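You operate a simulated robot arm through the tools that you are given. There is no shell and no other tool. Be economical: measure what you need, move in short steps, check, and stop when the job is done.

You run a simulated robot arm. Do the job below in one go: nothing can be reset, and whatever is moved stays where it is left.

Task
Fetch the small bottle that expires first from the parcel table top and stand it on the black tray. Take the bun from the parcel table top and leave it on the back bench top. Turn the portion dial to 10 g. Put the beaker on the till scale pan. Take the clip from the bottling table top and put it on the top of the crate bench. Take the cheese bag on the bottling table top and put it away on the back bench top. Take the wooden tray and leave it on the shelf under the till counter. Take the juice bottle from the back bench top and put it on the bench scale pan. Open the bench drawer. Do these in any order. Set down upright: small bottle, beaker, clip, juice bottle.

The check looks at the end state, three seconds after you hand in, the way a careful person would. Anything else that was tipped, shoved, dropped, spilled or broken makes it a failure.

Robot
A 7-joint arm with a two-finger parallel gripper on a trunk, on a base that drives. Base frame: it is fixed to the floor where the robot stands at the start and does not move with it; the origin is under the middle of the robot, x ahead of it, y to its left, z up; the surface under the hand at the start is at about z = 0.8. Units: m, rad, N and s.
With the tool pointing down near the work surface it reaches from about 0.28 to 0.64 m from the robot's upright axis, wherever it stands. Its first joint turns from -2.897 to 2.897 rad. Places, roughly: back bench [0.5, 4.1, 0.9]; beaker [0.25, 0.75, 0.75]; bench drawer [0.3, 2.3, 0.7]; bench scale pan (28x20 cm) [-1.02, 7.2, 0.96]; black tray (12x17x3 cm) [0.5, -0.2, 0.8]; bun (6x5x4 cm) [0.2, 0.2, 0.8]; cheese bag [0.5, 0.5, 0.75]; clip (5x2x4 cm) [0.3, 0.6, 0.8]; juice bottle [0.25, 3.25, 1]; portion dial [0.3, 0, 1]; shelf under the till counter [-1.5, 0, 0.3]; small bottle [0.5, 0, 1]; till scale pan (28x20 cm) [-1.46, 0.4, 0.98]; top of the crate bench [-1.3, 2.2, 0.7]; wooden tray (14x8x4 cm) [0.4, 0.9, 0.8]. Payload 1.57 kg.
Tool frame: the origin (TCP) lies between the finger pads and is the grasp point; the fingertips stand 0.03 m ahead of it; z points along the fingers, y is the line along which they close. The gripper opens to 0.08 m. The fingers are 0.017 m wide and 0.012 m thick; the gripper's body (0.04 by 0.082 m) begins 0.08 m behind the TCP.
Orientation is told as [roll, pitch, yaw] about the base's x, y, z axes, in that order, counted from this pose: with the fingers straight down and closing along the base's y, the tool's x points along the base's -x, its y along +y and its z along -z.

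Tools
- The arm moves only by the tool apply_moves. Its argument "targets" is one flat list of numbers, 7 for each row, row after row: the turn, a rotation vector about the tool's x, y, z in units of 4 degrees (1.0 is 4 degrees), then the shift along the tool's x, y, z in units of 25 mm (1.0 is 25 mm), then the gripper command, from -1 (shut) to 1 (fully open), values between in proportion. In form: [rx, ry, rz, x, y, z, claw, rx, ry, rz, x, y, z, claw, ...]. A call has 1 to 12 rows; each row shifts and turns the commanded pose from where the row before left it, along the tool's axes as they then stand. A call with a number of a shift or a turn outside -1 to 1 is refused whole. Each row takes 0.2 s and may step no farther than 0.05 m and 0.15 rad from the row before; otherwise, or with a gripper value out of range, the whole call is refused. A pose out of reach is approached as far as the arm can. The call stops where the force on the tool passes 40 N (or 10 N more than at its start, if that is more) or the arm is blocked; 0.2 s more then pass. The fingers move at their own pace (about 0.072 m/s each) and stop on an object; they squeeze with about 25 N. The grip force told is the motor's: it shows also when the fingers shut on nothing. Time passes only in rows, and 0.2 s behind the last, so rows that do not move let the fingers close. The reply holds the time, the measured pose of the TCP, the force on the tool along the base axes, the opening and the grip force, in the units named above and with some noise, with the torque about the TCP (base axes, N m) and any sound that the robot's microphone picked up.
- Cameras (640 x 400 px; columns grow to the right, rows downward): "scene" is now at [0.2551, 0.035, 1.3525]; the picture's right is [0.38, -0.92, 0.00], its down [-0.36, -0.15, -0.92] and it looks along [0.85, 0.35, -0.39] (base axes); focal length 214 px, centre (320, 200). "wrist" rides on the gripper at [0.072, -0.007, -0.122] in the tool frame; the picture's right is [0.09, 1.00, 0.00], its down [-0.84, 0.08, -0.54] and it looks along [-0.54, 0.05, 0.84] (tool axes); focal length 238 px, centre (320, 200). There is no depth. A picture from a camera that has moved, and an enlarged one, comes with that camera's place and axes in the base frame and with its lens.
- snapshot(camera): a new picture of that camera. No time passes.
- slide_trunk(by): slides the trunk up (or, below 0, down) by that many m; the arm and the scene camera ride with it, the base frame stays. It gives what a move gives, with no picture.
- drive_base(legs): drives the robot by 1 to 6 legs, each [ahead, left, turn to the left] in m, m and rad, along the robot's own axes; the way and the turn of a leg run together, so that a leg with both is an arc; at most 1.5 m and 3.142 rad a leg. The arm and the cameras ride along, it lands a little off, and it stops where it bumps. It gives what a move gives.
- head_to(pan, tilt): turns the head with the scene camera to pan (to the left, within 1.501 rad either way) and tilt (down, from -0.506 to 1.204), counted from straight ahead of the robot. It gives what a move gives.
- enlarge(camera, box): a new picture of the part [left, top, right, bottom] of that camera's present view, enlarged. No time passes.
- finish_job(): hands the job in; it is judged then, once.

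Go step by step. Nothing tells you exact positions but the pictures and the camera data: compare them with the known pose of the tool, close in by small moves and look again before you grip or let go. The budget is 483 turns and 216 pictures, counting those below and the enlarged ones. Unless the task says otherwise, let go and move clear before handing in, and close with one line.

The tools are called after ">>>" as a command line: name --argument value ..., lists and objects as JSON in quotes. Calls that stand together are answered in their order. apply_moves: Moves the arm, as the interface text tells. Its arguments: {"type":"object","properties":{"targets":{"type":"array","items":{"type":"number"}}},"required":["targets"]} The other tools are called the same way: slide_trunk (by) slides the trunk up or down; drive_base (legs) drives the base; head_to (pan, tilt) turns the head that bears the scene camera; snapshot (camera) takes a picture; enlarge (camera, box) takes an enlarged picture of a part of a camera's view; finish_job () hands the job in.

At the start:

```text
time_s: 0.0
eef_pos: [0.3656, 0.1954, 1.2567]
tcp_rot: [-0.004, 0.032, 0.034]
wrist_force: [75.1, -116.6, -15.2]
wrist_torque: [16.14, 9.22, 10.75]
grip_width: 0.0801
gripper_force: 0.1
trunk travel left (down, up): [-0.55, 0.44]
robot x, y, heading: [-0.0015, -0.0001, 0.002]
head pan, tilt: [0.25, 1.201]
```

scene: 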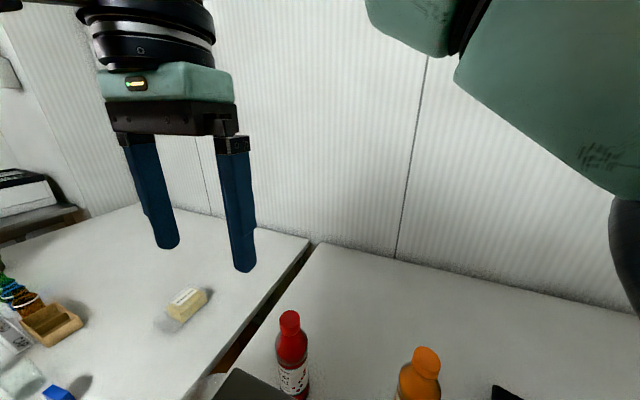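
wrist: 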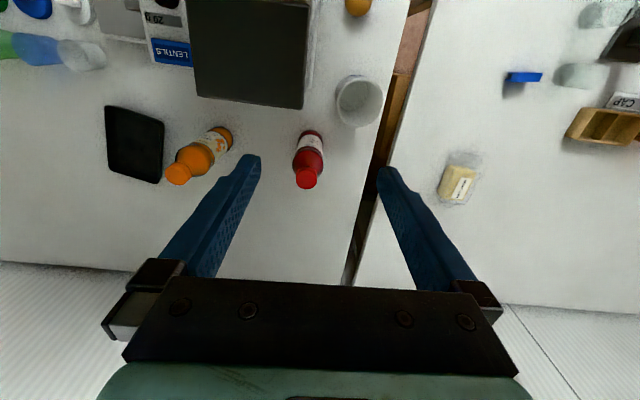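

I see two bottles (red and orange), a black tray, a cup and a dark box on the near table, with cheese, a blue clip and a wooden tray on the table to the left. I'll look around with the head first.

>>> head_to --pan 0.0 --tilt 0.9

>>> snapshot --camera "scene"

>>> enlarge --camera "wrist" --box '[60, 0, 420, 220]'

```text
time_s: 0.8
eef_pos: [0.3686, 0.1918, 1.2547]
tcp_rot: [-0.002, 0.04, 0.026]
wrist_force: [0.3, 0.1, 0.0]
wrist_torque: [-0.01, 0.0, 0.0]
grip_width: 0.0801
gripper_force: 0.0
trunk travel left (down, up): [-0.55, 0.44]
robot x, y, heading: [0.0004, -0.0013, -0.001]
head pan, tilt: [0.0, 0.901]
```

```text
213 pictures are left
camera scene: at [0.2547, 0.0342, 1.348], right [0.38, -0.93, 0.0], down [-0.4, -0.16, -0.9], along [0.83, 0.34, -0.43], focal length 214 px, centre (320, 200)
```

scene: 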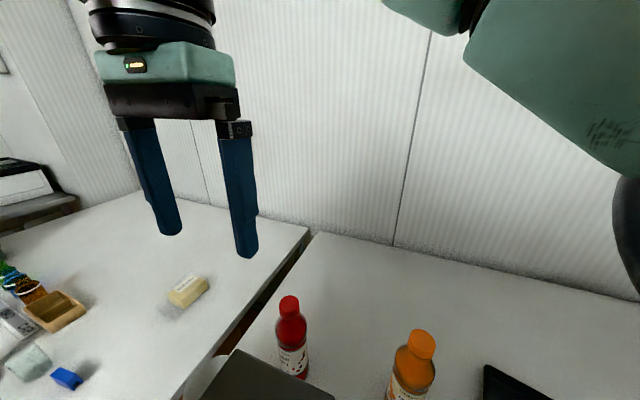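

```text
1.78 times, centred on (240, 110) of wrist
camera zoom: at [0.302, 0.1837, 1.3785], right [-0.12, 0.99, 0.0], down [0.86, 0.1, 0.51], along [0.5, 0.06, -0.86], focal length 424 px, centre (462, 360)
```

zoom: 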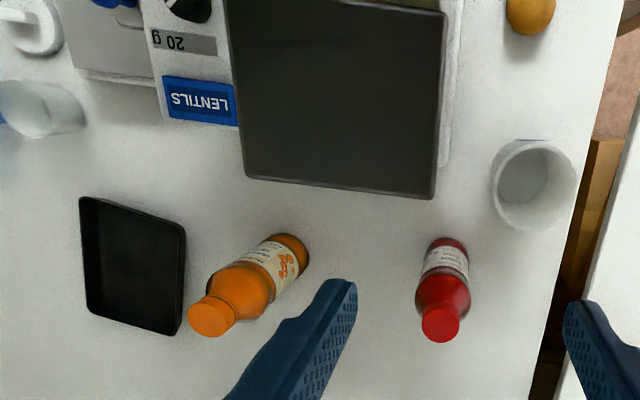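

The near table (parcel table) holds both bottles, a cup, the bun and the dial box. The head seems to have barely moved, so I'll test it again.

>>> head_to --pan -0.5 --tilt 1.2

>>> snapshot --camera "scene"

```text
time_s: 1.7
eef_pos: [0.3682, 0.1925, 1.2548]
tcp_rot: [0.0, 0.04, 0.025]
wrist_force: [-1.0, 0.7, 0.1]
wrist_torque: [0.0, -0.02, 0.01]
grip_width: 0.0804
gripper_force: 0.1
trunk travel left (down, up): [-0.55, 0.44]
robot x, y, heading: [0.0008, 0.0017, 0.002]
head pan, tilt: [-0.499, 1.201]
```

```text
211 pictures are left
camera scene: at [0.2546, 0.0344, 1.3476], right [0.38, -0.93, 0.0], down [-0.41, -0.17, -0.9], along [0.83, 0.34, -0.44], focal length 214 px, centre (320, 200)
```

scene: 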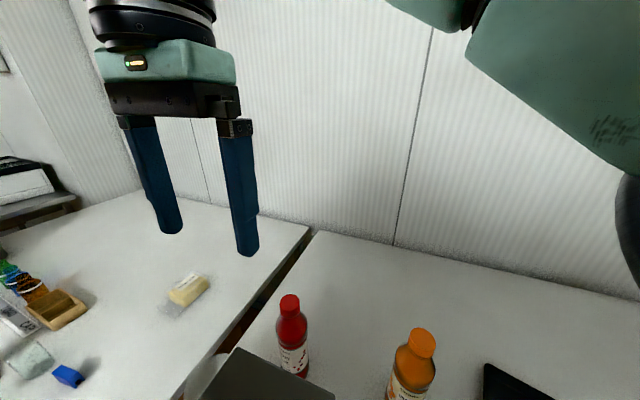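

The scene camera doesn't follow the head; it seems tied to the arm. I'll work with both cameras as told; next, read the bottle labels.

>>> enlarge --camera "scene" --box '[260, 280, 460, 400]'

>>> enlarge --camera "wrist" --box '[150, 120, 350, 200]'

>>> enlarge --camera "wrist" --box '[0, 0, 200, 120]'

```text
3.20 times, centred on (360, 340) of scene
camera zoom: at [0.2546, 0.0344, 1.3476], right [0.38, -0.93, 0.0], down [-0.41, -0.17, -0.9], along [0.83, 0.34, -0.44], focal length 686 px, centre (192, -248)
```

zoom: 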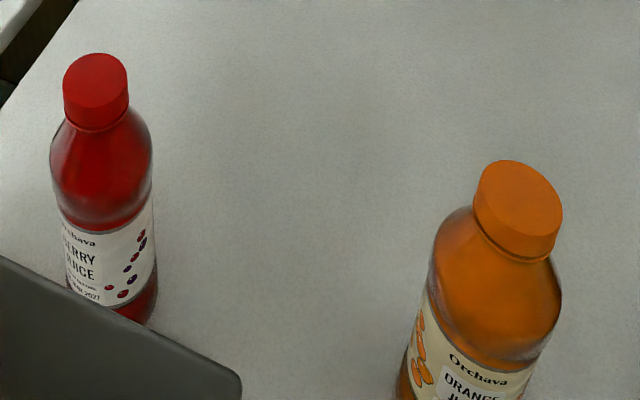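

```text
3.20 times, centred on (250, 160) of wrist
camera zoom: at [0.3019, 0.1837, 1.3786], right [-0.12, 0.99, 0.0], down [0.86, 0.1, 0.51], along [0.5, 0.06, -0.86], focal length 763 px, centre (544, 328)
```

zoom: 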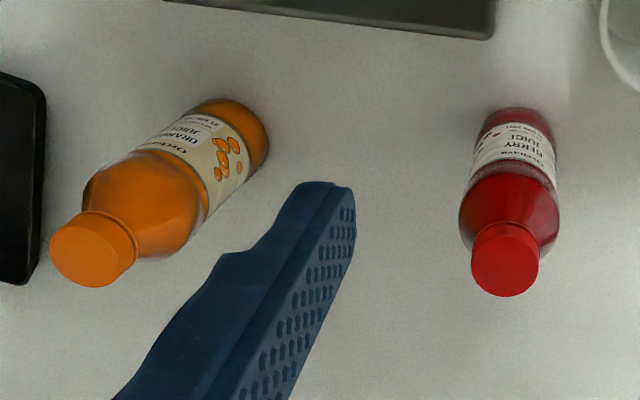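

```text
3.20 times, centred on (100, 60) of wrist
camera zoom: at [0.3019, 0.1837, 1.3786], right [-0.12, 0.99, 0.0], down [0.86, 0.1, 0.51], along [0.5, 0.06, -0.86], focal length 763 px, centre (1024, 648)
```

zoom: 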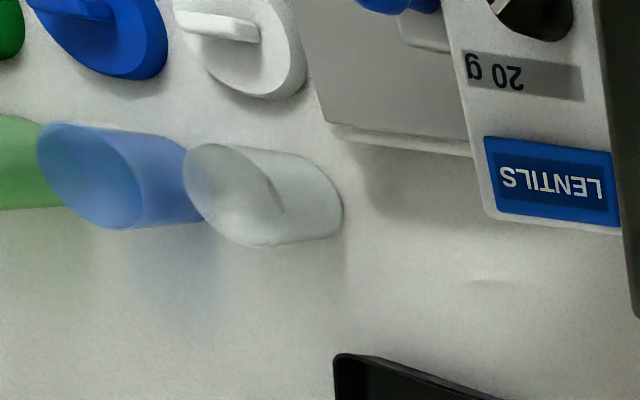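

The labels can be seen in the pictures; I'll zoom in tightly to read the dates.

>>> enlarge --camera "scene" --box '[276, 342, 316, 382]'

>>> enlarge --camera "wrist" --box '[195, 150, 235, 175]'

>>> enlarge --camera "wrist" --box '[295, 150, 327, 170]'

```text
10.00 times, centred on (296, 362) of scene
camera zoom: at [0.2546, 0.0344, 1.3476], right [0.38, -0.93, 0.0], down [-0.41, -0.17, -0.9], along [0.83, 0.34, -0.44], focal length 2145 px, centre (560, -1420)
```

zoom: 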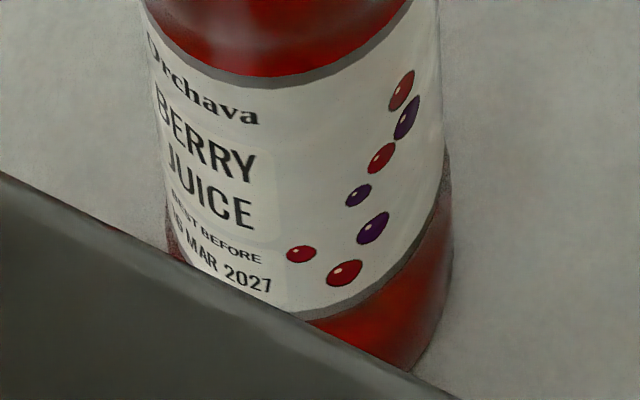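

```text
16.00 times, centred on (215, 162) of wrist
camera zoom: at [0.3019, 0.1837, 1.3786], right [-0.12, 0.99, 0.0], down [0.86, 0.1, 0.51], along [0.5, 0.06, -0.86], focal length 3814 px, centre (2000, 800)
```

zoom: 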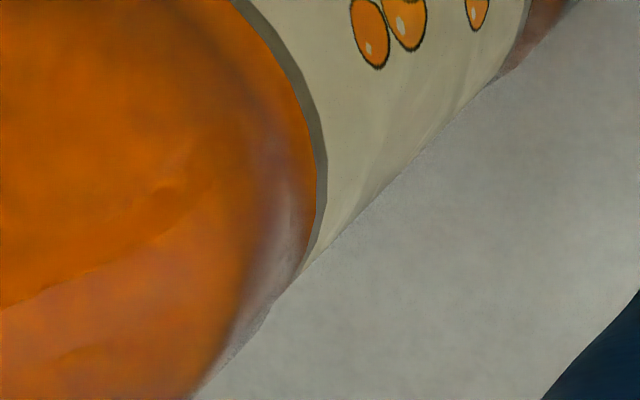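

```text
16.00 times, centred on (311, 160) of wrist
camera zoom: at [0.3019, 0.1837, 1.3786], right [-0.12, 0.99, 0.0], down [0.86, 0.1, 0.51], along [0.5, 0.06, -0.86], focal length 3814 px, centre (464, 840)
```

zoom: 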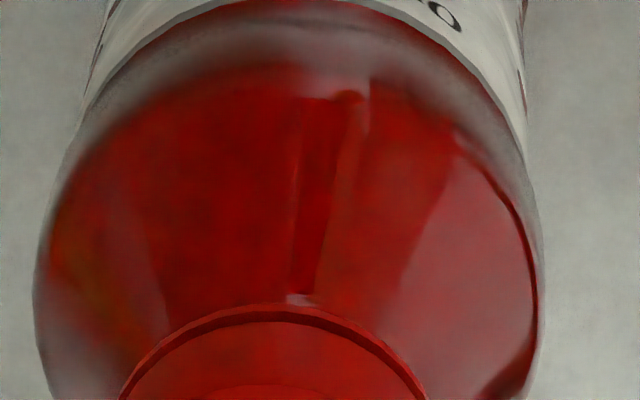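

Red is "1? MAR 2027". I had the box offset; zooming on the right spots.

>>> enlarge --camera "wrist" --box '[196, 124, 236, 149]'

>>> enlarge --camera "wrist" --box '[296, 130, 328, 150]'

>>> enlarge --camera "wrist" --box '[0, 0, 320, 60]'

```text
16.00 times, centred on (216, 136) of wrist
camera zoom: at [0.3019, 0.1837, 1.3786], right [-0.12, 0.99, 0.0], down [0.86, 0.1, 0.51], along [0.5, 0.06, -0.86], focal length 3814 px, centre (1984, 1216)
```

zoom: 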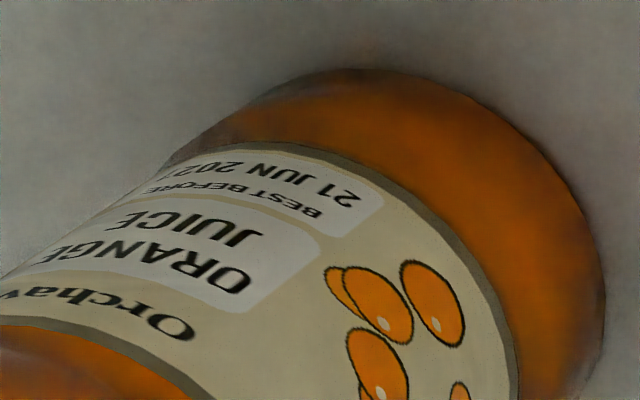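

```text
16.00 times, centred on (312, 140) of wrist
camera zoom: at [0.3019, 0.1837, 1.3786], right [-0.12, 0.99, 0.0], down [0.86, 0.1, 0.51], along [0.5, 0.06, -0.86], focal length 3814 px, centre (448, 1160)
```

zoom: 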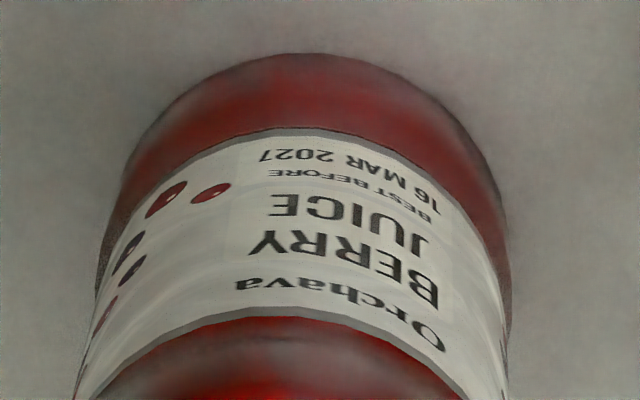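

```text
2.00 times, centred on (160, 30) of wrist
camera zoom: at [0.3019, 0.1837, 1.3786], right [-0.12, 0.99, 0.0], down [0.86, 0.1, 0.51], along [0.5, 0.06, -0.86], focal length 477 px, centre (640, 540)
```

zoom: 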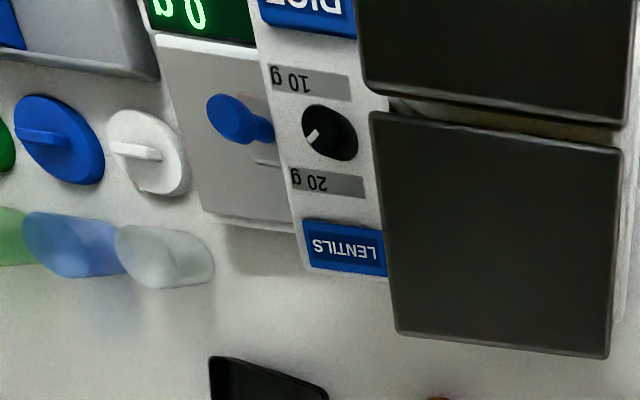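

Orange says 21 JUN 202?, red 16 MAR 2027; I need the last digit of orange. I'll shift the arm toward -y and tilt the camera more downward.

>>> apply_moves --targets '[0, 1, 0, 0, -1, 0, 1, 0, 1, 0, 0, -1, 0, 1, 0, 1, 0, 0, -1, 0, 1, 0, 1, 0, 0, -1, 0, 1, 0, 1, 0, 0, -1, 0, 1, 0, 1, 0, 0, -1, 0, 1, 0, 0, 0, 0, -1, 0, 1, 0, 0, 0, 0, -1, 0, 1]'

>>> snapshot --camera "wrist"

>>> snapshot --camera "scene"

```text
time_s: 3.4
eef_pos: [0.3442, 0.0805, 1.1818]
tcp_rot: [0.117, 0.539, 0.26]
wrist_force: [-0.5, -0.6, -0.7]
wrist_torque: [-0.01, 0.01, -0.01]
grip_width: 0.0799
gripper_force: 0.1
out of reach, approached as far as the arm can: row 3, 4, 5, 6, 7, 8
trunk travel left (down, up): [-0.55, 0.44]
robot x, y, heading: [-0.0017, -0.0001, -0.002]
head pan, tilt: [-0.499, 1.201]
stopped in row 8: the arm was blocked; the commanded pose is now the measured one
```

```text
201 pictures are left
camera wrist: at [0.3503, 0.0595, 1.3205], right [-0.27, 0.95, 0.15], down [0.96, 0.27, 0.04], along [0.0, 0.15, -0.99], focal length 238 px, centre (320, 200)
```

wrist: 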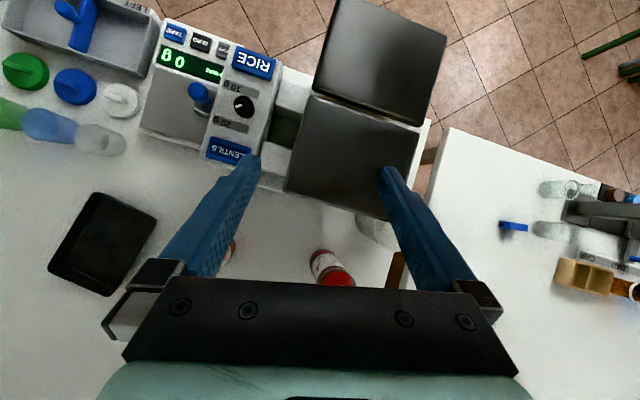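

```text
200 pictures are left
camera scene: at [0.2187, -0.027, 1.2898], right [-0.48, -0.88, 0.0], down [-0.82, 0.45, -0.36], along [0.32, -0.17, -0.93], focal length 214 px, centre (320, 200)
```

scene: 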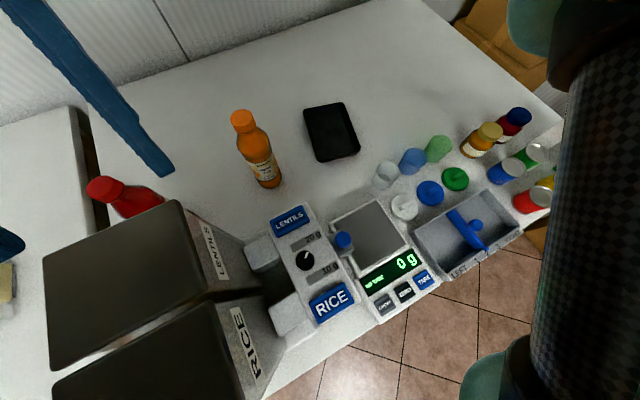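

Now I see it well: a portion panel between hoppers and a scale, plus more small bottles and caps at the right. Zooming in on the dates and dial.

>>> enlarge --camera "scene" --box '[450, 100, 560, 170]'

>>> enlarge --camera "scene" --box '[245, 150, 285, 190]'

>>> enlarge --camera "scene" --box '[250, 190, 430, 330]'

```text
5.71 times, centred on (505, 135) of scene
camera zoom: at [0.2187, -0.027, 1.2898], right [-0.48, -0.88, 0.0], down [-0.82, 0.45, -0.36], along [0.32, -0.17, -0.93], focal length 1226 px, centre (-737, 571)
```

zoom: 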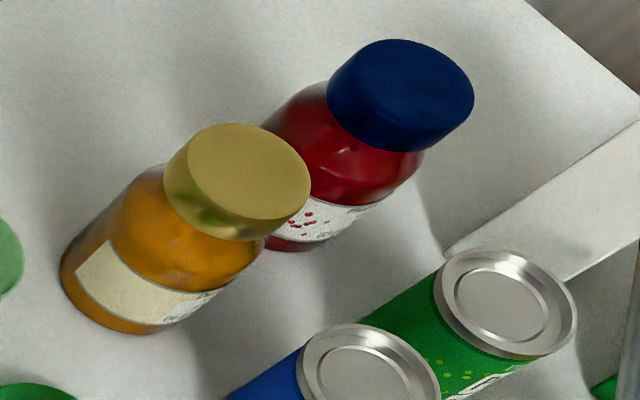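

```text
10.00 times, centred on (265, 170) of scene
camera zoom: at [0.2187, -0.027, 1.2898], right [-0.48, -0.88, 0.0], down [-0.82, 0.45, -0.36], along [0.32, -0.17, -0.93], focal length 2145 px, centre (870, 500)
```

zoom: 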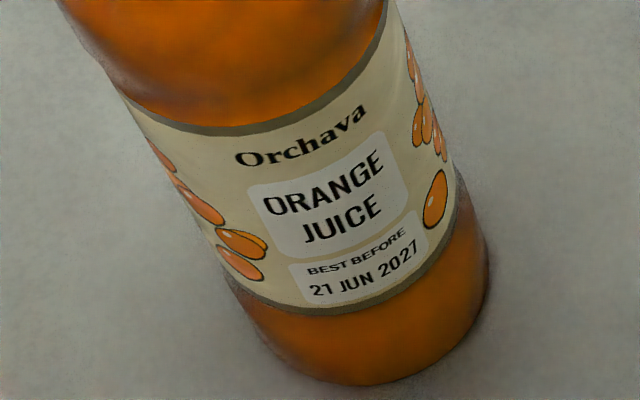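

```text
2.86 times, centred on (340, 260) of scene
camera zoom: at [0.2187, -0.027, 1.2898], right [-0.48, -0.88, 0.0], down [-0.82, 0.45, -0.36], along [0.32, -0.17, -0.93], focal length 613 px, centre (263, 29)
```

zoom: 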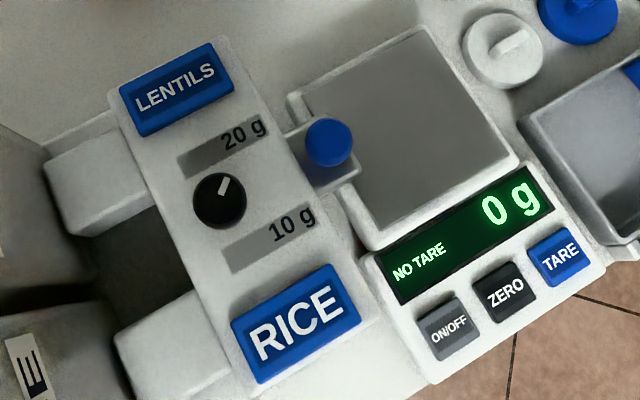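

Red (BERRY) is best before 16 MAR 2027, earlier than orange's 21 JUN 2027; the dial points at 20 g and needs a 90° clockwise turn. I place the red cap top at about (0.472, 0.183, 1.028) and the black tray at (0.543, -0.24). Straightening the tool first.

>>> apply_moves --targets '[0.84, -0.965, 0, 0, 0, 0, 1, 0.84, -0.965, 0, 0, 0, 0, 1, 0, -0.965, 0, 0, 0, 0, 1, 0, -0.965, 0, 0, 0, 0, 1, 0, -0.965, 0, 0, 0, 0, 1, 0, -0.965, 0, 0, 0, 0, 1, 0, -0.965, 0, 0, 0, 0, 1, 0, -0.965, 0, 0, 0, 0, 1, 0, 0, 0.93, 0, 0, 0, 1, 0, 0, 0.93, 0, 0, 0, 1, 0, 0, 0.93, 0, 0, 0, 1, 0, 0, 0.93, 0, 0, 0, 1]'

```text
time_s: 6.0
eef_pos: [0.3466, 0.0798, 1.184]
tcp_rot: [-0.009, -0.009, -0.009]
wrist_force: [0.4, 0.3, 0.2]
wrist_torque: [0.0, 0.0, -0.02]
grip_width: 0.0799
gripper_force: 0.0
trunk travel left (down, up): [-0.55, 0.44]
robot x, y, heading: [0.0027, -0.0027, 0.002]
head pan, tilt: [-0.499, 1.201]
```

Tool is straight. Moving above the red bottle's cap.

>>> apply_moves --targets '[0, 0, 0, -0.84, 0.69, 0.35, 1, 0, 0, 0, -0.84, 0.69, 0.35, 1, 0, 0, 0, -0.84, 0.69, 0.35, 1, 0, 0, 0, -0.84, 0.69, 0.35, 1, 0, 0, 0, -0.84, 0.69, 0.35, 1, 0, 0, 0, -0.84, 0.69, 0.35, 1]'

>>> snapshot --camera "wrist"

>>> snapshot --camera "scene"

```text
time_s: 7.3
eef_pos: [0.4724, 0.18, 1.1287]
tcp_rot: [-0.008, -0.007, -0.008]
wrist_force: [0.8, -0.7, -0.3]
wrist_torque: [0.0, -0.02, 0.0]
grip_width: 0.08
gripper_force: 0.1
trunk travel left (down, up): [-0.55, 0.44]
robot x, y, heading: [-0.002, -0.0008, 0.006]
head pan, tilt: [-0.499, 1.201]
```

```text
196 pictures are left
camera wrist: at [0.4012, 0.1747, 1.2492], right [-0.08, 1.0, -0.01], down [0.83, 0.08, 0.55], along [0.55, 0.04, -0.84], focal length 238 px, centre (320, 200)
```

wrist: 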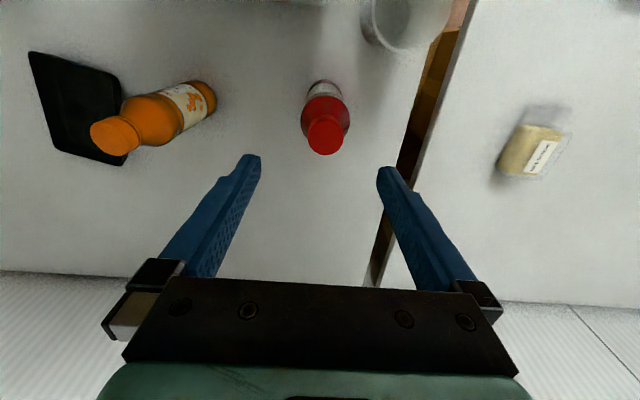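

```text
195 pictures are left
camera scene: at [0.2189, -0.0267, 1.2898], right [-0.48, -0.88, 0.0], down [-0.82, 0.45, -0.36], along [0.32, -0.17, -0.93], focal length 214 px, centre (320, 200)
```

scene: 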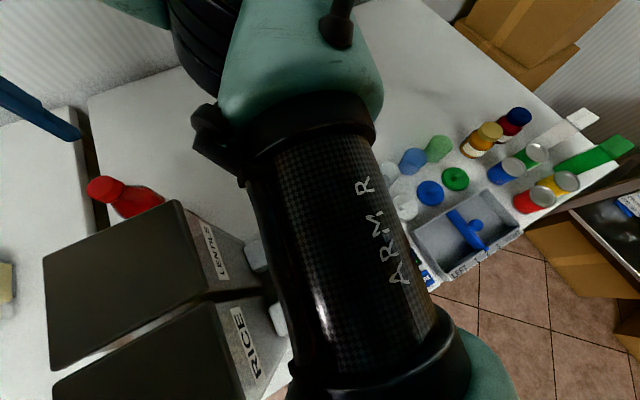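

The scene camera does follow the head after all, just with a delay. The red cap re-triangulates to (0.474, 0.183), so I descend and grip the cap.

>>> apply_moves --targets '[0, 0, 0, 0, 0.12, 1, 1, 0, 0, 0, 0, 0, 1, 1, 0, 0, 0, 0, 0, 1, 1, 0, 0, 0, 0, 0, 1, 1, 0, 0, 0, 0, 0, 0.27, 1, 0, 0, 0, 0, 0, 0, -1, 0, 0, 0, 0, 0, 0, -1, 0, 0, 0, 0, 0, 0, -1, 0, 0, 0, 0, 0, 0, -1]'

>>> snapshot --camera "wrist"

```text
time_s: 9.3
eef_pos: [0.4731, 0.1823, 1.0227]
tcp_rot: [-0.007, -0.006, -0.009]
wrist_force: [0.3, 1.5, 0.7]
wrist_torque: [0.14, -0.08, 0.03]
grip_width: 0.0359
gripper_force: 24.7
trunk travel left (down, up): [-0.55, 0.44]
robot x, y, heading: [-0.0017, 0.0001, -0.001]
head pan, tilt: [-0.499, 1.201]
```

```text
194 pictures are left
camera wrist: at [0.4009, 0.1767, 1.1424], right [-0.08, 1.0, -0.01], down [0.83, 0.08, 0.55], along [0.55, 0.04, -0.84], focal length 238 px, centre (320, 200)
```

wrist: 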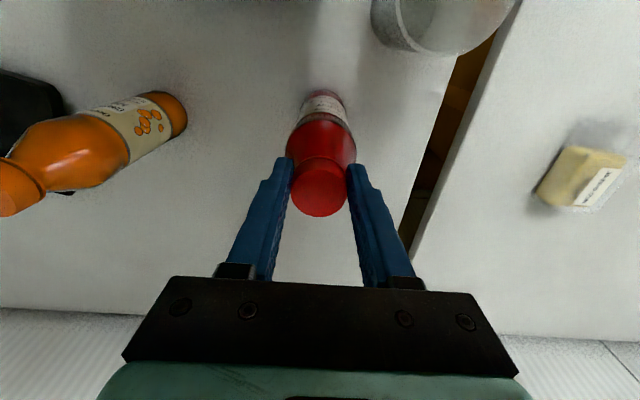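

Gripped. Lifting high enough to clear the orange bottle.

>>> apply_moves --targets '[0, 0, 0, 0, 0, -1, -1, 0, 0, 0, 0, 0, -1, -1, 0, 0, 0, 0, 0, -1, -1, 0, 0, 0, 0, 0, -1, -1, 0, 0, 0, 0, 0, -1, -1, 0, 0, 0, 0, 0, -1, -1, 0, 0, 0, 0, 0, -1, -1, 0, 0, 0, 0, 0, -1, -1, 0, 0, 0, 0, 0, -1, -1, 0, 0, 0, 0, 0, -1, -1]'

>>> snapshot --camera "wrist"

```text
time_s: 11.6
eef_pos: [0.4819, 0.1774, 1.2004]
tcp_rot: [0.025, 0.151, -0.021]
wrist_force: [0.1, -0.1, -4.1]
wrist_torque: [-0.02, -0.05, 0.0]
grip_width: 0.0358
gripper_force: 25.0
out of reach, approached as far as the arm can: row 10
trunk travel left (down, up): [-0.55, 0.44]
robot x, y, heading: [0.0001, -0.0008, 0.001]
head pan, tilt: [-0.499, 1.201]
stopped in row 10: the arm was blocked; the commanded pose is now the measured one
```

```text
193 pictures are left
camera wrist: at [0.4311, 0.1682, 1.3303], right [-0.07, 1.0, 0.04], down [0.91, 0.04, 0.41], along [0.41, 0.06, -0.91], focal length 238 px, centre (320, 200)
```

wrist: 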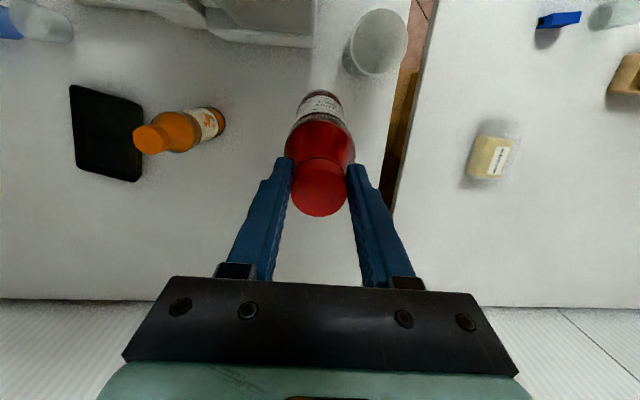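

The arm hit its upper reach, so I raise the trunk 0.12 m and then correct the tilt.

>>> slide_trunk --by 0.14

>>> apply_moves --targets '[0.36, -0.72, -0.3, 0.3, 0, 0.3, -1, 0, -0.72, 0, 0, 0, 0.3, -1, 0, -0.72, 0, 0, 0, 0.3, -1]'

```text
time_s: 13.2
eef_pos: [0.4836, 0.1767, 1.3415]
tcp_rot: [0.029, 0.151, -0.02]
wrist_force: [0.4, 0.1, -5.4]
wrist_torque: [-0.02, -0.07, 0.01]
grip_width: 0.0359
gripper_force: 24.7
trunk travel left (down, up): [-0.69, 0.3]
robot x, y, heading: [0.0018, -0.0021, 0.003]
head pan, tilt: [-0.499, 1.201]
```

```text
time_s: 14.0
eef_pos: [0.4733, 0.1776, 1.321]
tcp_rot: [0.003, -0.002, 0.002]
wrist_force: [-0.8, 0.1, -5.2]
wrist_torque: [0.0, 0.03, -0.03]
grip_width: 0.0358
gripper_force: 25.1
trunk travel left (down, up): [-0.69, 0.3]
robot x, y, heading: [-0.0015, -0.0027, 0.0]
head pan, tilt: [-0.499, 1.201]
```

Level again. Moving over to the black tray in two passes.

>>> apply_moves --targets '[0, 0, 0, -0.15, -1, 0, -1, 0, 0, 0, -0.15, -1, 0, -1, 0, 0, 0, -0.15, -1, 0, -1, 0, 0, 0, -0.15, -1, 0, -1, 0, 0, 0, -0.15, -1, 0, -1, 0, 0, 0, -0.15, -1, 0, -1, 0, 0, 0, -0.15, -1, 0, -1, 0, 0, 0, -0.15, -1, 0, -1, 0, 0, 0, -0.15, -1, 0, -1, 0, 0, 0, -0.15, -1, 0, -1, 0, 0, 0, -0.15, -1, 0, -1, 0, 0, 0, -0.15, -1, 0, -1]'

>>> apply_moves --targets '[0, 0, 0, -0.2, -0.95, 0, -1, 0, 0, 0, -0.2, -0.95, 0, -1, 0, 0, 0, -0.2, -0.95, 0, -1, 0, 0, 0, -0.2, -0.95, 0, -1, 0, 0, 0, -0.1, -0.9, 0, -1]'

>>> snapshot --camera "wrist"

>>> snapshot --camera "scene"

```text
time_s: 16.6
eef_pos: [0.519, -0.1212, 1.3177]
tcp_rot: [0.006, -0.002, 0.003]
wrist_force: [0.6, -0.6, -5.4]
wrist_torque: [0.0, 0.04, -0.01]
grip_width: 0.0356
gripper_force: 25.3
trunk travel left (down, up): [-0.69, 0.3]
robot x, y, heading: [-0.0031, -0.0012, 0.002]
head pan, tilt: [-0.499, 1.201]
```

```text
time_s: 17.8
eef_pos: [0.5419, -0.2392, 1.3182]
tcp_rot: [0.007, -0.001, 0.003]
wrist_force: [-0.3, 0.4, -4.2]
wrist_torque: [0.03, 0.03, 0.0]
grip_width: 0.0356
gripper_force: 25.6
trunk travel left (down, up): [-0.69, 0.3]
robot x, y, heading: [0.002, 0.0014, -0.003]
head pan, tilt: [-0.499, 1.201]
```

```text
192 pictures are left
camera wrist: at [0.4708, -0.2458, 1.4393], right [-0.09, 1.0, 0.0], down [0.84, 0.08, 0.54], along [0.54, 0.06, -0.84], focal length 238 px, centre (320, 200)
```

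wrist: 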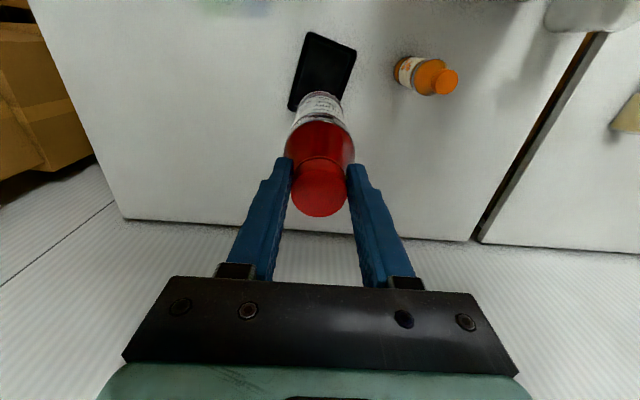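

```text
191 pictures are left
camera scene: at [0.2193, -0.0275, 1.4297], right [-0.48, -0.88, 0.0], down [-0.82, 0.45, -0.36], along [0.32, -0.17, -0.93], focal length 214 px, centre (320, 200)
```

scene: 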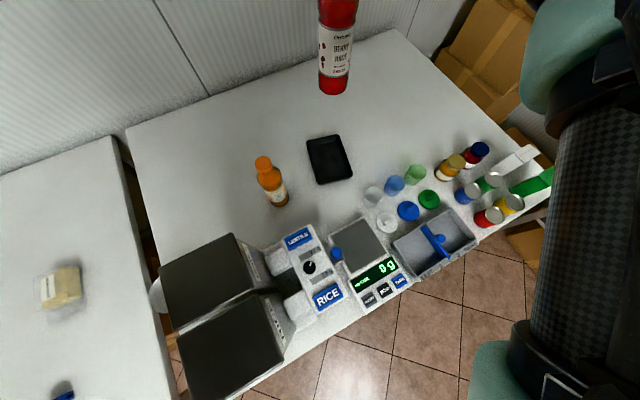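

The bottle is aligned over the tray centre (≈0.542, -0.238). Lowering.

>>> apply_moves --targets '[0, 0, 0, 0, 0, 1, -1, 0, 0, 0, 0, 0, 1, -1, 0, 0, 0, 0, 0, 1, -1, 0, 0, 0, 0, 0, 1, -1, 0, 0, 0, 0, 0, 1, -1, 0, 0, 0, 0, 0, 1, -1, 0, 0, 0, 0, 0, 1, -1, 0, 0, 0, 0, 0, 1, -1, 0, 0, 0, 0, 0, 1, -1, 0, 0, 0, 0, 0, 0.8, -1, 0, 0, 0, 0, 0, 0.4, -1]'

>>> snapshot --camera "wrist"

>>> snapshot --camera "scene"

```text
time_s: 20.2
eef_pos: [0.5428, -0.2381, 1.0622]
tcp_rot: [0.006, -0.001, 0.002]
wrist_force: [-0.4, 0.6, -5.3]
wrist_torque: [0.0, 0.03, -0.01]
grip_width: 0.0359
gripper_force: 25.0
trunk travel left (down, up): [-0.69, 0.3]
robot x, y, heading: [0.0007, 0.0028, -0.001]
head pan, tilt: [-0.499, 1.201]
```

```text
190 pictures are left
camera wrist: at [0.471, -0.2461, 1.1839], right [-0.09, 1.0, 0.01], down [0.84, 0.08, 0.54], along [0.54, 0.06, -0.84], focal length 238 px, centre (320, 200)
```

wrist: 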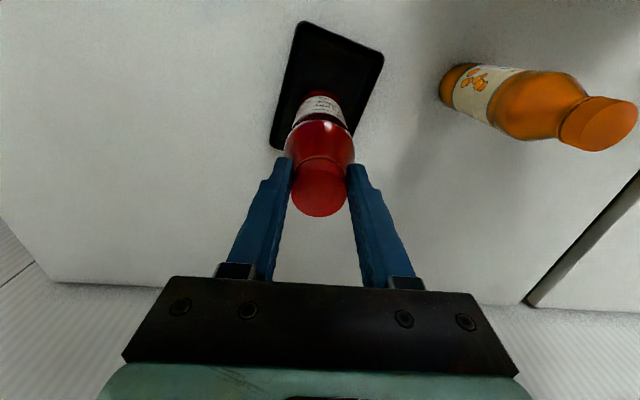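

```text
189 pictures are left
camera scene: at [0.2193, -0.0273, 1.4297], right [-0.48, -0.88, 0.0], down [-0.82, 0.45, -0.36], along [0.32, -0.17, -0.93], focal length 214 px, centre (320, 200)
```

scene: 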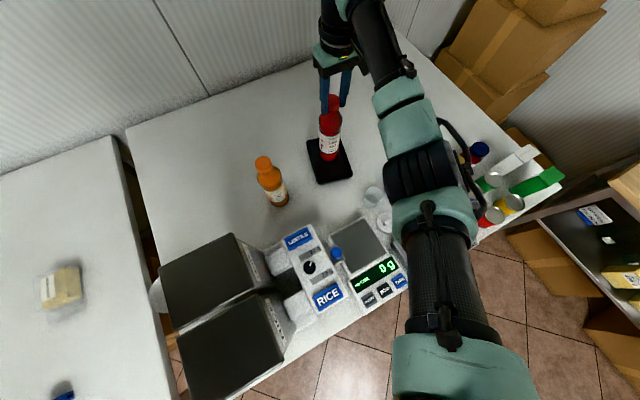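

Bottle base is right over the tray's middle. Lowering slowly to contact.

>>> apply_moves --targets '[0, 0, 0, 0, 0, 0.5, -1, 0, 0, 0, 0, 0, 0.4, -1, 0, 0, 0, 0, 0, 0.2, -1, 0, 0, 0, 0, 0, 0.15, -1, 0, 0, 0, 0, 0, 0, -1]'

```text
time_s: 21.4
eef_pos: [0.5421, -0.2389, 1.0319]
tcp_rot: [0.007, -0.002, 0.002]
wrist_force: [-0.5, -0.1, -4.4]
wrist_torque: [-0.01, 0.05, 0.01]
grip_width: 0.0355
gripper_force: 25.4
trunk travel left (down, up): [-0.69, 0.3]
robot x, y, heading: [-0.0002, 0.001, -0.004]
head pan, tilt: [-0.499, 1.201]
```

>>> apply_moves --targets '[0, 0, 0, 0, 0, 0.1, -1, 0, 0, 0, 0, 0, 0.1, -1, 0, 0, 0, 0, 0, 0, -1]'

```text
time_s: 22.2
eef_pos: [0.5431, -0.2377, 1.0275]
tcp_rot: [0.006, -0.002, 0.001]
wrist_force: [0.4, -0.9, -5.3]
wrist_torque: [0.06, 0.03, -0.02]
grip_width: 0.0359
gripper_force: 25.0
trunk travel left (down, up): [-0.69, 0.3]
robot x, y, heading: [-0.0004, -0.0045, 0.003]
head pan, tilt: [-0.499, 1.201]
```

Still hanging free; a bit lower.

>>> apply_moves --targets '[0, 0, 0, 0, 0, 0.07, -1, 0, 0, 0, 0, 0, 0.07, -1, 0, 0, 0, 0, 0, 0, -1]'

```text
time_s: 23.0
eef_pos: [0.5413, -0.238, 1.0264]
tcp_rot: [0.003, -0.006, 0.002]
wrist_force: [-2.4, -0.4, 11.7]
wrist_torque: [-0.19, 0.21, 0.01]
grip_width: 0.0358
gripper_force: 24.3
trunk travel left (down, up): [-0.69, 0.3]
robot x, y, heading: [0.0005, -0.0014, 0.002]
head pan, tilt: [-0.499, 1.201]
```

Contact made. Releasing and rising.

>>> apply_moves --targets '[0, 0, 0, 0, 0, -0.03, 1, 0, 0, 0, 0, 0, 0, 1, 0, 0, 0, 0, 0, 0, 1, 0, 0, 0, 0, 0, -0.5, 1, 0, 0, 0, 0, 0, -1, 1, 0, 0, 0, 0, 0, -1, 1, 0, 0, 0, 0, 0, -1, 1, 0, 0, 0, 0, 0, -1, 1]'

>>> snapshot --camera "scene"

>>> snapshot --camera "wrist"

```text
time_s: 24.8
eef_pos: [0.5417, -0.2371, 1.1369]
tcp_rot: [0.005, -0.001, -0.001]
wrist_force: [-0.3, -0.5, -0.2]
wrist_torque: [0.01, -0.06, -0.03]
grip_width: 0.0799
gripper_force: 0.1
trunk travel left (down, up): [-0.69, 0.3]
robot x, y, heading: [-0.0026, 0.0026, -0.0]
head pan, tilt: [-0.499, 1.201]
```

```text
188 pictures are left
camera scene: at [0.2183, -0.0271, 1.4298], right [-0.48, -0.88, 0.0], down [-0.82, 0.45, -0.36], along [0.32, -0.17, -0.93], focal length 214 px, centre (320, 200)
```

scene: 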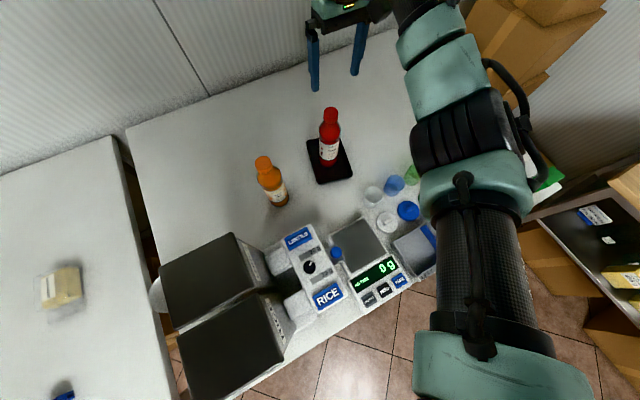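

```text
187 pictures are left
camera wrist: at [0.47, -0.2451, 1.2586], right [-0.09, 1.0, 0.0], down [0.84, 0.08, 0.54], along [0.54, 0.05, -0.84], focal length 238 px, centre (320, 200)
```

wrist: 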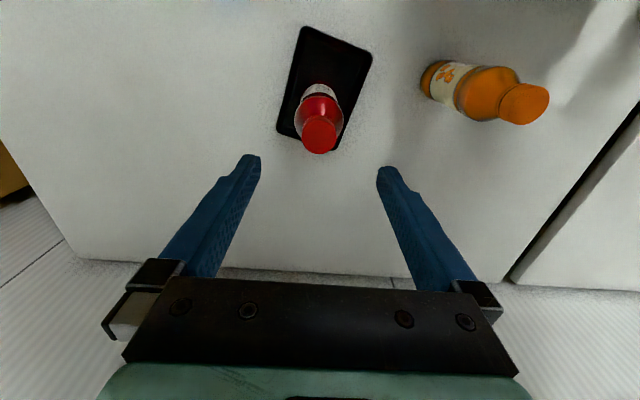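

The bottle stands on the tray. For the dial at about (0.258, -0.021, 0.98) I back up a little to get comfortable reach, then look at it closely.

>>> drive_base --legs '[[-0.17, 0, 0]]'

>>> apply_moves --targets '[0, 0, 0, 0.5, 1, 0, -0.3, 0, 0, 0, 0.5, 1, 0, -0.3, 0, 0, 0, 0.5, 1, 0, -0.3, 0, 0, 0, 0.5, 1, 0, -0.3, 0, 0, 0, 0.5, 1, 0, -0.3, 0, 0, 0, 0.5, 1, 0, -0.3, 0, 0, 0, 0.5, 1, 0, -0.3, 0, 0, 0, 0.5, 1, 0, -0.3]'

>>> snapshot --camera "wrist"

>>> snapshot --camera "scene"

```text
time_s: 26.3
eef_pos: [0.3771, -0.2347, 1.1375]
tcp_rot: [0.005, -0.001, 0.005]
wrist_force: [0.6, 0.2, -0.1]
wrist_torque: [-0.03, 0.0, 0.01]
grip_width: 0.0798
gripper_force: 0.0
trunk travel left (down, up): [-0.69, 0.3]
robot x, y, heading: [-0.1669, 0.0004, 0.004]
head pan, tilt: [-0.499, 1.201]
```

```text
time_s: 28.1
eef_pos: [0.2777, -0.0374, 1.139]
tcp_rot: [0.004, -0.002, 0.004]
wrist_force: [-0.4, 0.1, 0.1]
wrist_torque: [-0.03, -0.01, -0.02]
grip_width: 0.028
gripper_force: 0.0
trunk travel left (down, up): [-0.69, 0.3]
robot x, y, heading: [-0.1673, 0.0003, 0.002]
head pan, tilt: [-0.499, 1.201]
```

```text
186 pictures are left
camera wrist: at [0.206, -0.0448, 1.2597], right [-0.1, 1.0, 0.0], down [0.84, 0.08, 0.54], along [0.54, 0.06, -0.84], focal length 238 px, centre (320, 200)
```

wrist: 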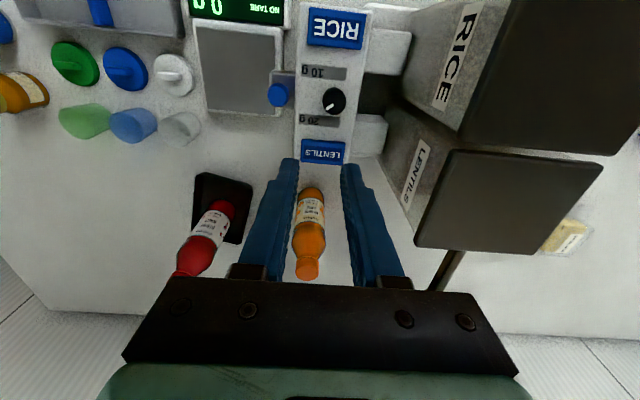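

```text
185 pictures are left
camera scene: at [0.0527, -0.0261, 1.4298], right [-0.48, -0.88, 0.0], down [-0.82, 0.44, -0.36], along [0.32, -0.17, -0.93], focal length 214 px, centre (320, 200)
```

scene: 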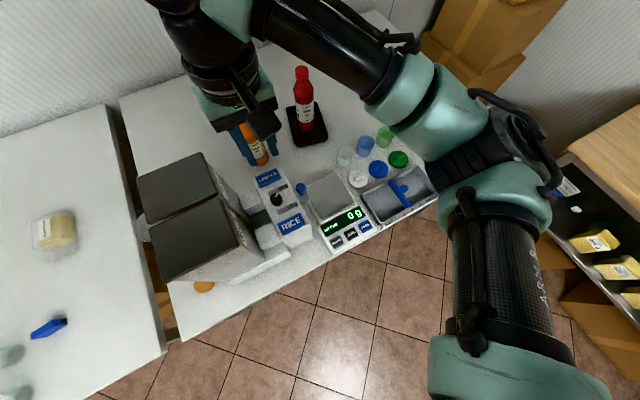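

Dial triangulates to (0.255, -0.024, 0.979). I align above it, rotating the gripper 45° counter-clockwise first so the 90° turn is centred.

>>> apply_moves --targets '[0, 0, 0, 0.91, 0.54, 0, 0.25, 0, 0, -1, 0, 0, 0.5, 0.25, 0, 0, -1, 0, 0, 0.5, 0.25, 0, 0, -1, 0, 0, 0.5, 0.25, 0, 0, -1, 0, 0, 0.5, 0.25, 0, 0, -1, 0, 0, 0.5, 0.25, 0, 0, -1, 0, 0, 0, 0.25, 0, 0, -1, 0, 0, 0, 0.25, 0, 0, -1, 0, 0, 0, 0.25, 0, 0, -1, 0, 0, 0, 0.25, 0, 0, -1, 0, 0, 0, 0.25, 0, 0, -1, 0, 0, 0, 0.25]'

>>> snapshot --camera "wrist"

```text
time_s: 30.7
eef_pos: [0.2521, -0.0226, 1.0765]
tcp_rot: [0.004, -0.005, 0.776]
wrist_force: [0.0, -0.1, 0.0]
wrist_torque: [-0.04, 0.02, 0.01]
grip_width: 0.0501
gripper_force: 0.2
trunk travel left (down, up): [-0.69, 0.3]
robot x, y, heading: [-0.1637, 0.0005, 0.0]
head pan, tilt: [-0.499, 1.201]
```

```text
184 pictures are left
camera wrist: at [0.2071, -0.0787, 1.1967], right [-0.76, 0.65, 0.0], down [0.54, 0.64, 0.55], along [0.35, 0.42, -0.84], focal length 238 px, centre (320, 200)
```

wrist: 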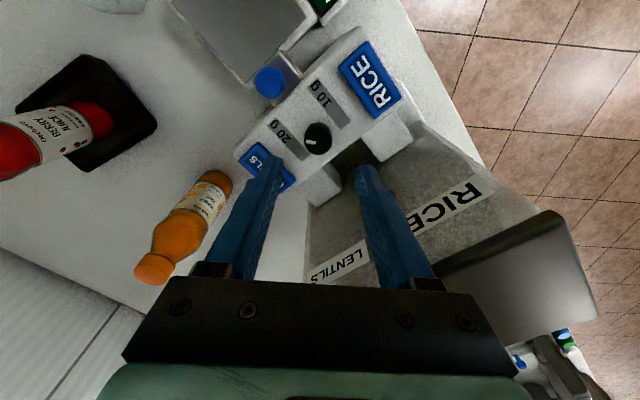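

Dial re-triangulates to (0.2557, -0.0242). Small correction and descend partway.

>>> apply_moves --targets '[0, 0, 0, -0.06, -0.14, 1, 0.25, 0, 0, 0, 0, 0, 1, 0.25, 0, 0, 0, 0, 0, 1, 0.25]'

>>> snapshot --camera "wrist"

>>> snapshot --camera "scene"

```text
time_s: 31.5
eef_pos: [0.2564, -0.022, 1.0008]
tcp_rot: [0.001, -0.003, 0.773]
wrist_force: [-0.4, -0.1, -0.6]
wrist_torque: [0.0, 0.01, 0.01]
grip_width: 0.05
gripper_force: 0.1
trunk travel left (down, up): [-0.69, 0.3]
robot x, y, heading: [-0.1685, -0.0019, 0.007]
head pan, tilt: [-0.499, 1.201]
```

```text
183 pictures are left
camera wrist: at [0.2104, -0.0784, 1.1217], right [-0.76, 0.65, 0.0], down [0.54, 0.64, 0.55], along [0.35, 0.42, -0.84], focal length 238 px, centre (320, 200)
```

wrist: 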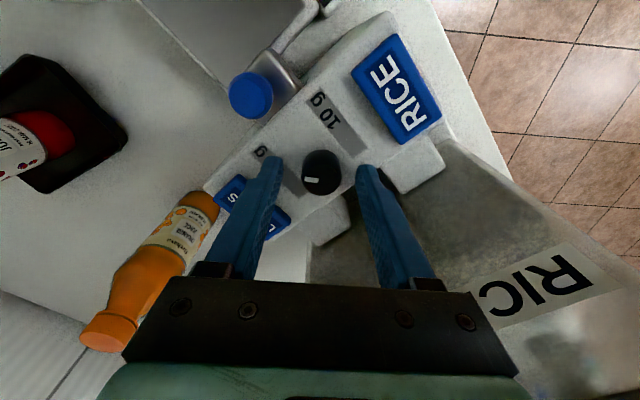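

```text
182 pictures are left
camera scene: at [0.0528, -0.0264, 1.4298], right [-0.48, -0.88, 0.0], down [-0.82, 0.44, -0.36], along [0.32, -0.17, -0.93], focal length 214 px, centre (320, 200)
```

scene: 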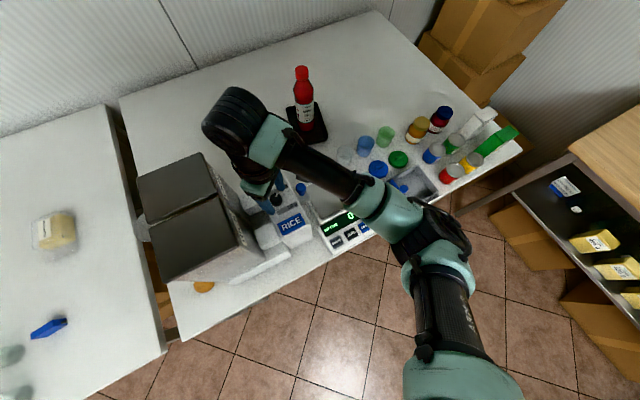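

Knob is centred between the tips. Descend a bit further, gently.

>>> apply_moves --targets '[0, 0, 0, 0.08, 0.03, 0.15, 0.25, 0, 0, 0, 0, 0, 0.15, 0.25, 0, 0, 0, 0, 0, 0.15, 0.25]'

>>> enlarge --camera "wrist" --box '[240, 110, 400, 210]'

```text
time_s: 32.3
eef_pos: [0.2539, -0.0243, 0.9959]
tcp_rot: [-0.004, -0.016, 0.773]
wrist_force: [-4.8, -1.4, 23.0]
wrist_torque: [0.36, 0.78, 0.07]
grip_width: 0.0523
gripper_force: 1.6
trunk travel left (down, up): [-0.69, 0.3]
robot x, y, heading: [-0.1642, -0.0022, 0.006]
head pan, tilt: [-0.499, 1.201]
stopped in row 3: the force on the tool passed its limit at 48 N (the readings are from after the stop); the commanded pose is now the measured one
```

```text
4.00 times, centred on (320, 160) of wrist
camera zoom: at [0.2068, -0.0808, 1.1162], right [-0.76, 0.65, -0.01], down [0.54, 0.64, 0.55], along [0.36, 0.42, -0.83], focal length 953 px, centre (320, 360)
```

zoom: 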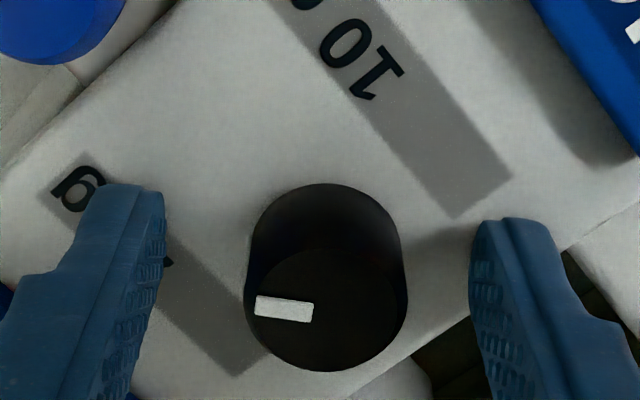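

Tips touch the panel. I back off 5 mm and close on the knob.

>>> apply_moves --targets '[0, 0.2, 0, 0, 0, -0.2, 0.25, 0, 0, 0, 0, 0, 0, -1, 0, 0, 0, 0, 0, 0, -1, 0, 0, 0, 0, 0, 0, -1]'

>>> enlarge --camera "wrist" --box '[240, 110, 400, 210]'

```text
time_s: 33.3
eef_pos: [0.2556, -0.0234, 0.9983]
tcp_rot: [0.0, 0.002, 0.775]
wrist_force: [-0.8, 3.2, -11.0]
wrist_torque: [0.72, -0.12, 0.02]
grip_width: 0.0255
gripper_force: 36.8
trunk travel left (down, up): [-0.69, 0.3]
robot x, y, heading: [-0.1662, -0.002, 0.006]
head pan, tilt: [-0.499, 1.201]
```

```text
4.00 times, centred on (320, 160) of wrist
camera zoom: at [0.2094, -0.0778, 1.1194], right [-0.76, 0.65, 0.0], down [0.54, 0.64, 0.54], along [0.35, 0.41, -0.84], focal length 953 px, centre (320, 360)
```

zoom: 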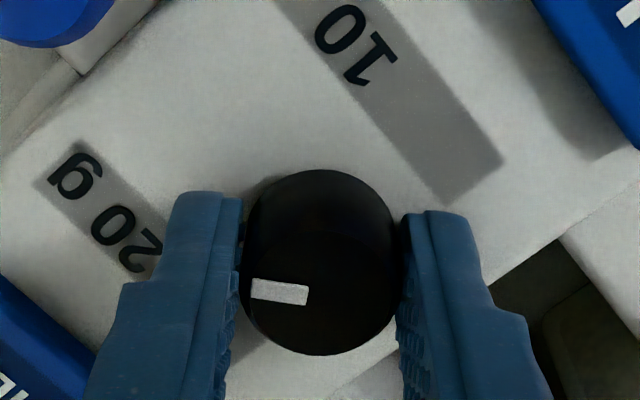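

Gripped. Turning clockwise (tool +z), 48° first, then checking.

>>> apply_moves --targets '[0, 0, 1, 0, 0, 0, -1, 0, 0, 1, 0, 0, 0, -1, 0, 0, 1, 0, 0, 0, -1, 0, 0, 1, 0, 0, 0, -1, 0, 0, 1, 0, 0, 0, -1, 0, 0, 1, 0, 0, 0, -1, 0, 0, 1, 0, 0, 0, -1, 0, 0, 1, 0, 0, 0, -1, 0, 0, 1, 0, 0, 0, -1, 0, 0, 1, 0, 0, 0, -1, 0, 0, 1, 0, 0, 0, -1, 0, 0, 1, 0, 0, 0, -1]'

>>> snapshot --camera "wrist"

```text
time_s: 35.9
eef_pos: [0.2556, -0.0245, 0.9984]
tcp_rot: [-0.003, -0.002, -0.065]
wrist_force: [-7.1, 7.5, -11.2]
wrist_torque: [0.64, 0.31, -0.01]
grip_width: 0.0254
gripper_force: 36.3
trunk travel left (down, up): [-0.69, 0.3]
robot x, y, heading: [-0.1624, -0.0024, 0.004]
head pan, tilt: [-0.499, 1.201]
```

```text
179 pictures are left
camera wrist: at [0.1837, -0.0248, 1.1193], right [-0.03, 1.0, 0.0], down [0.84, 0.02, 0.54], along [0.54, 0.01, -0.84], focal length 238 px, centre (320, 200)
```

wrist: 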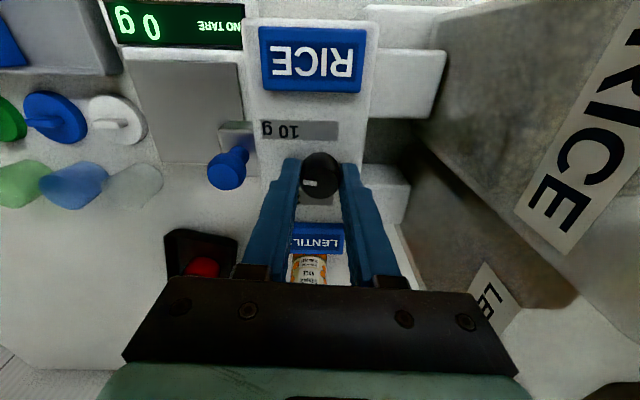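

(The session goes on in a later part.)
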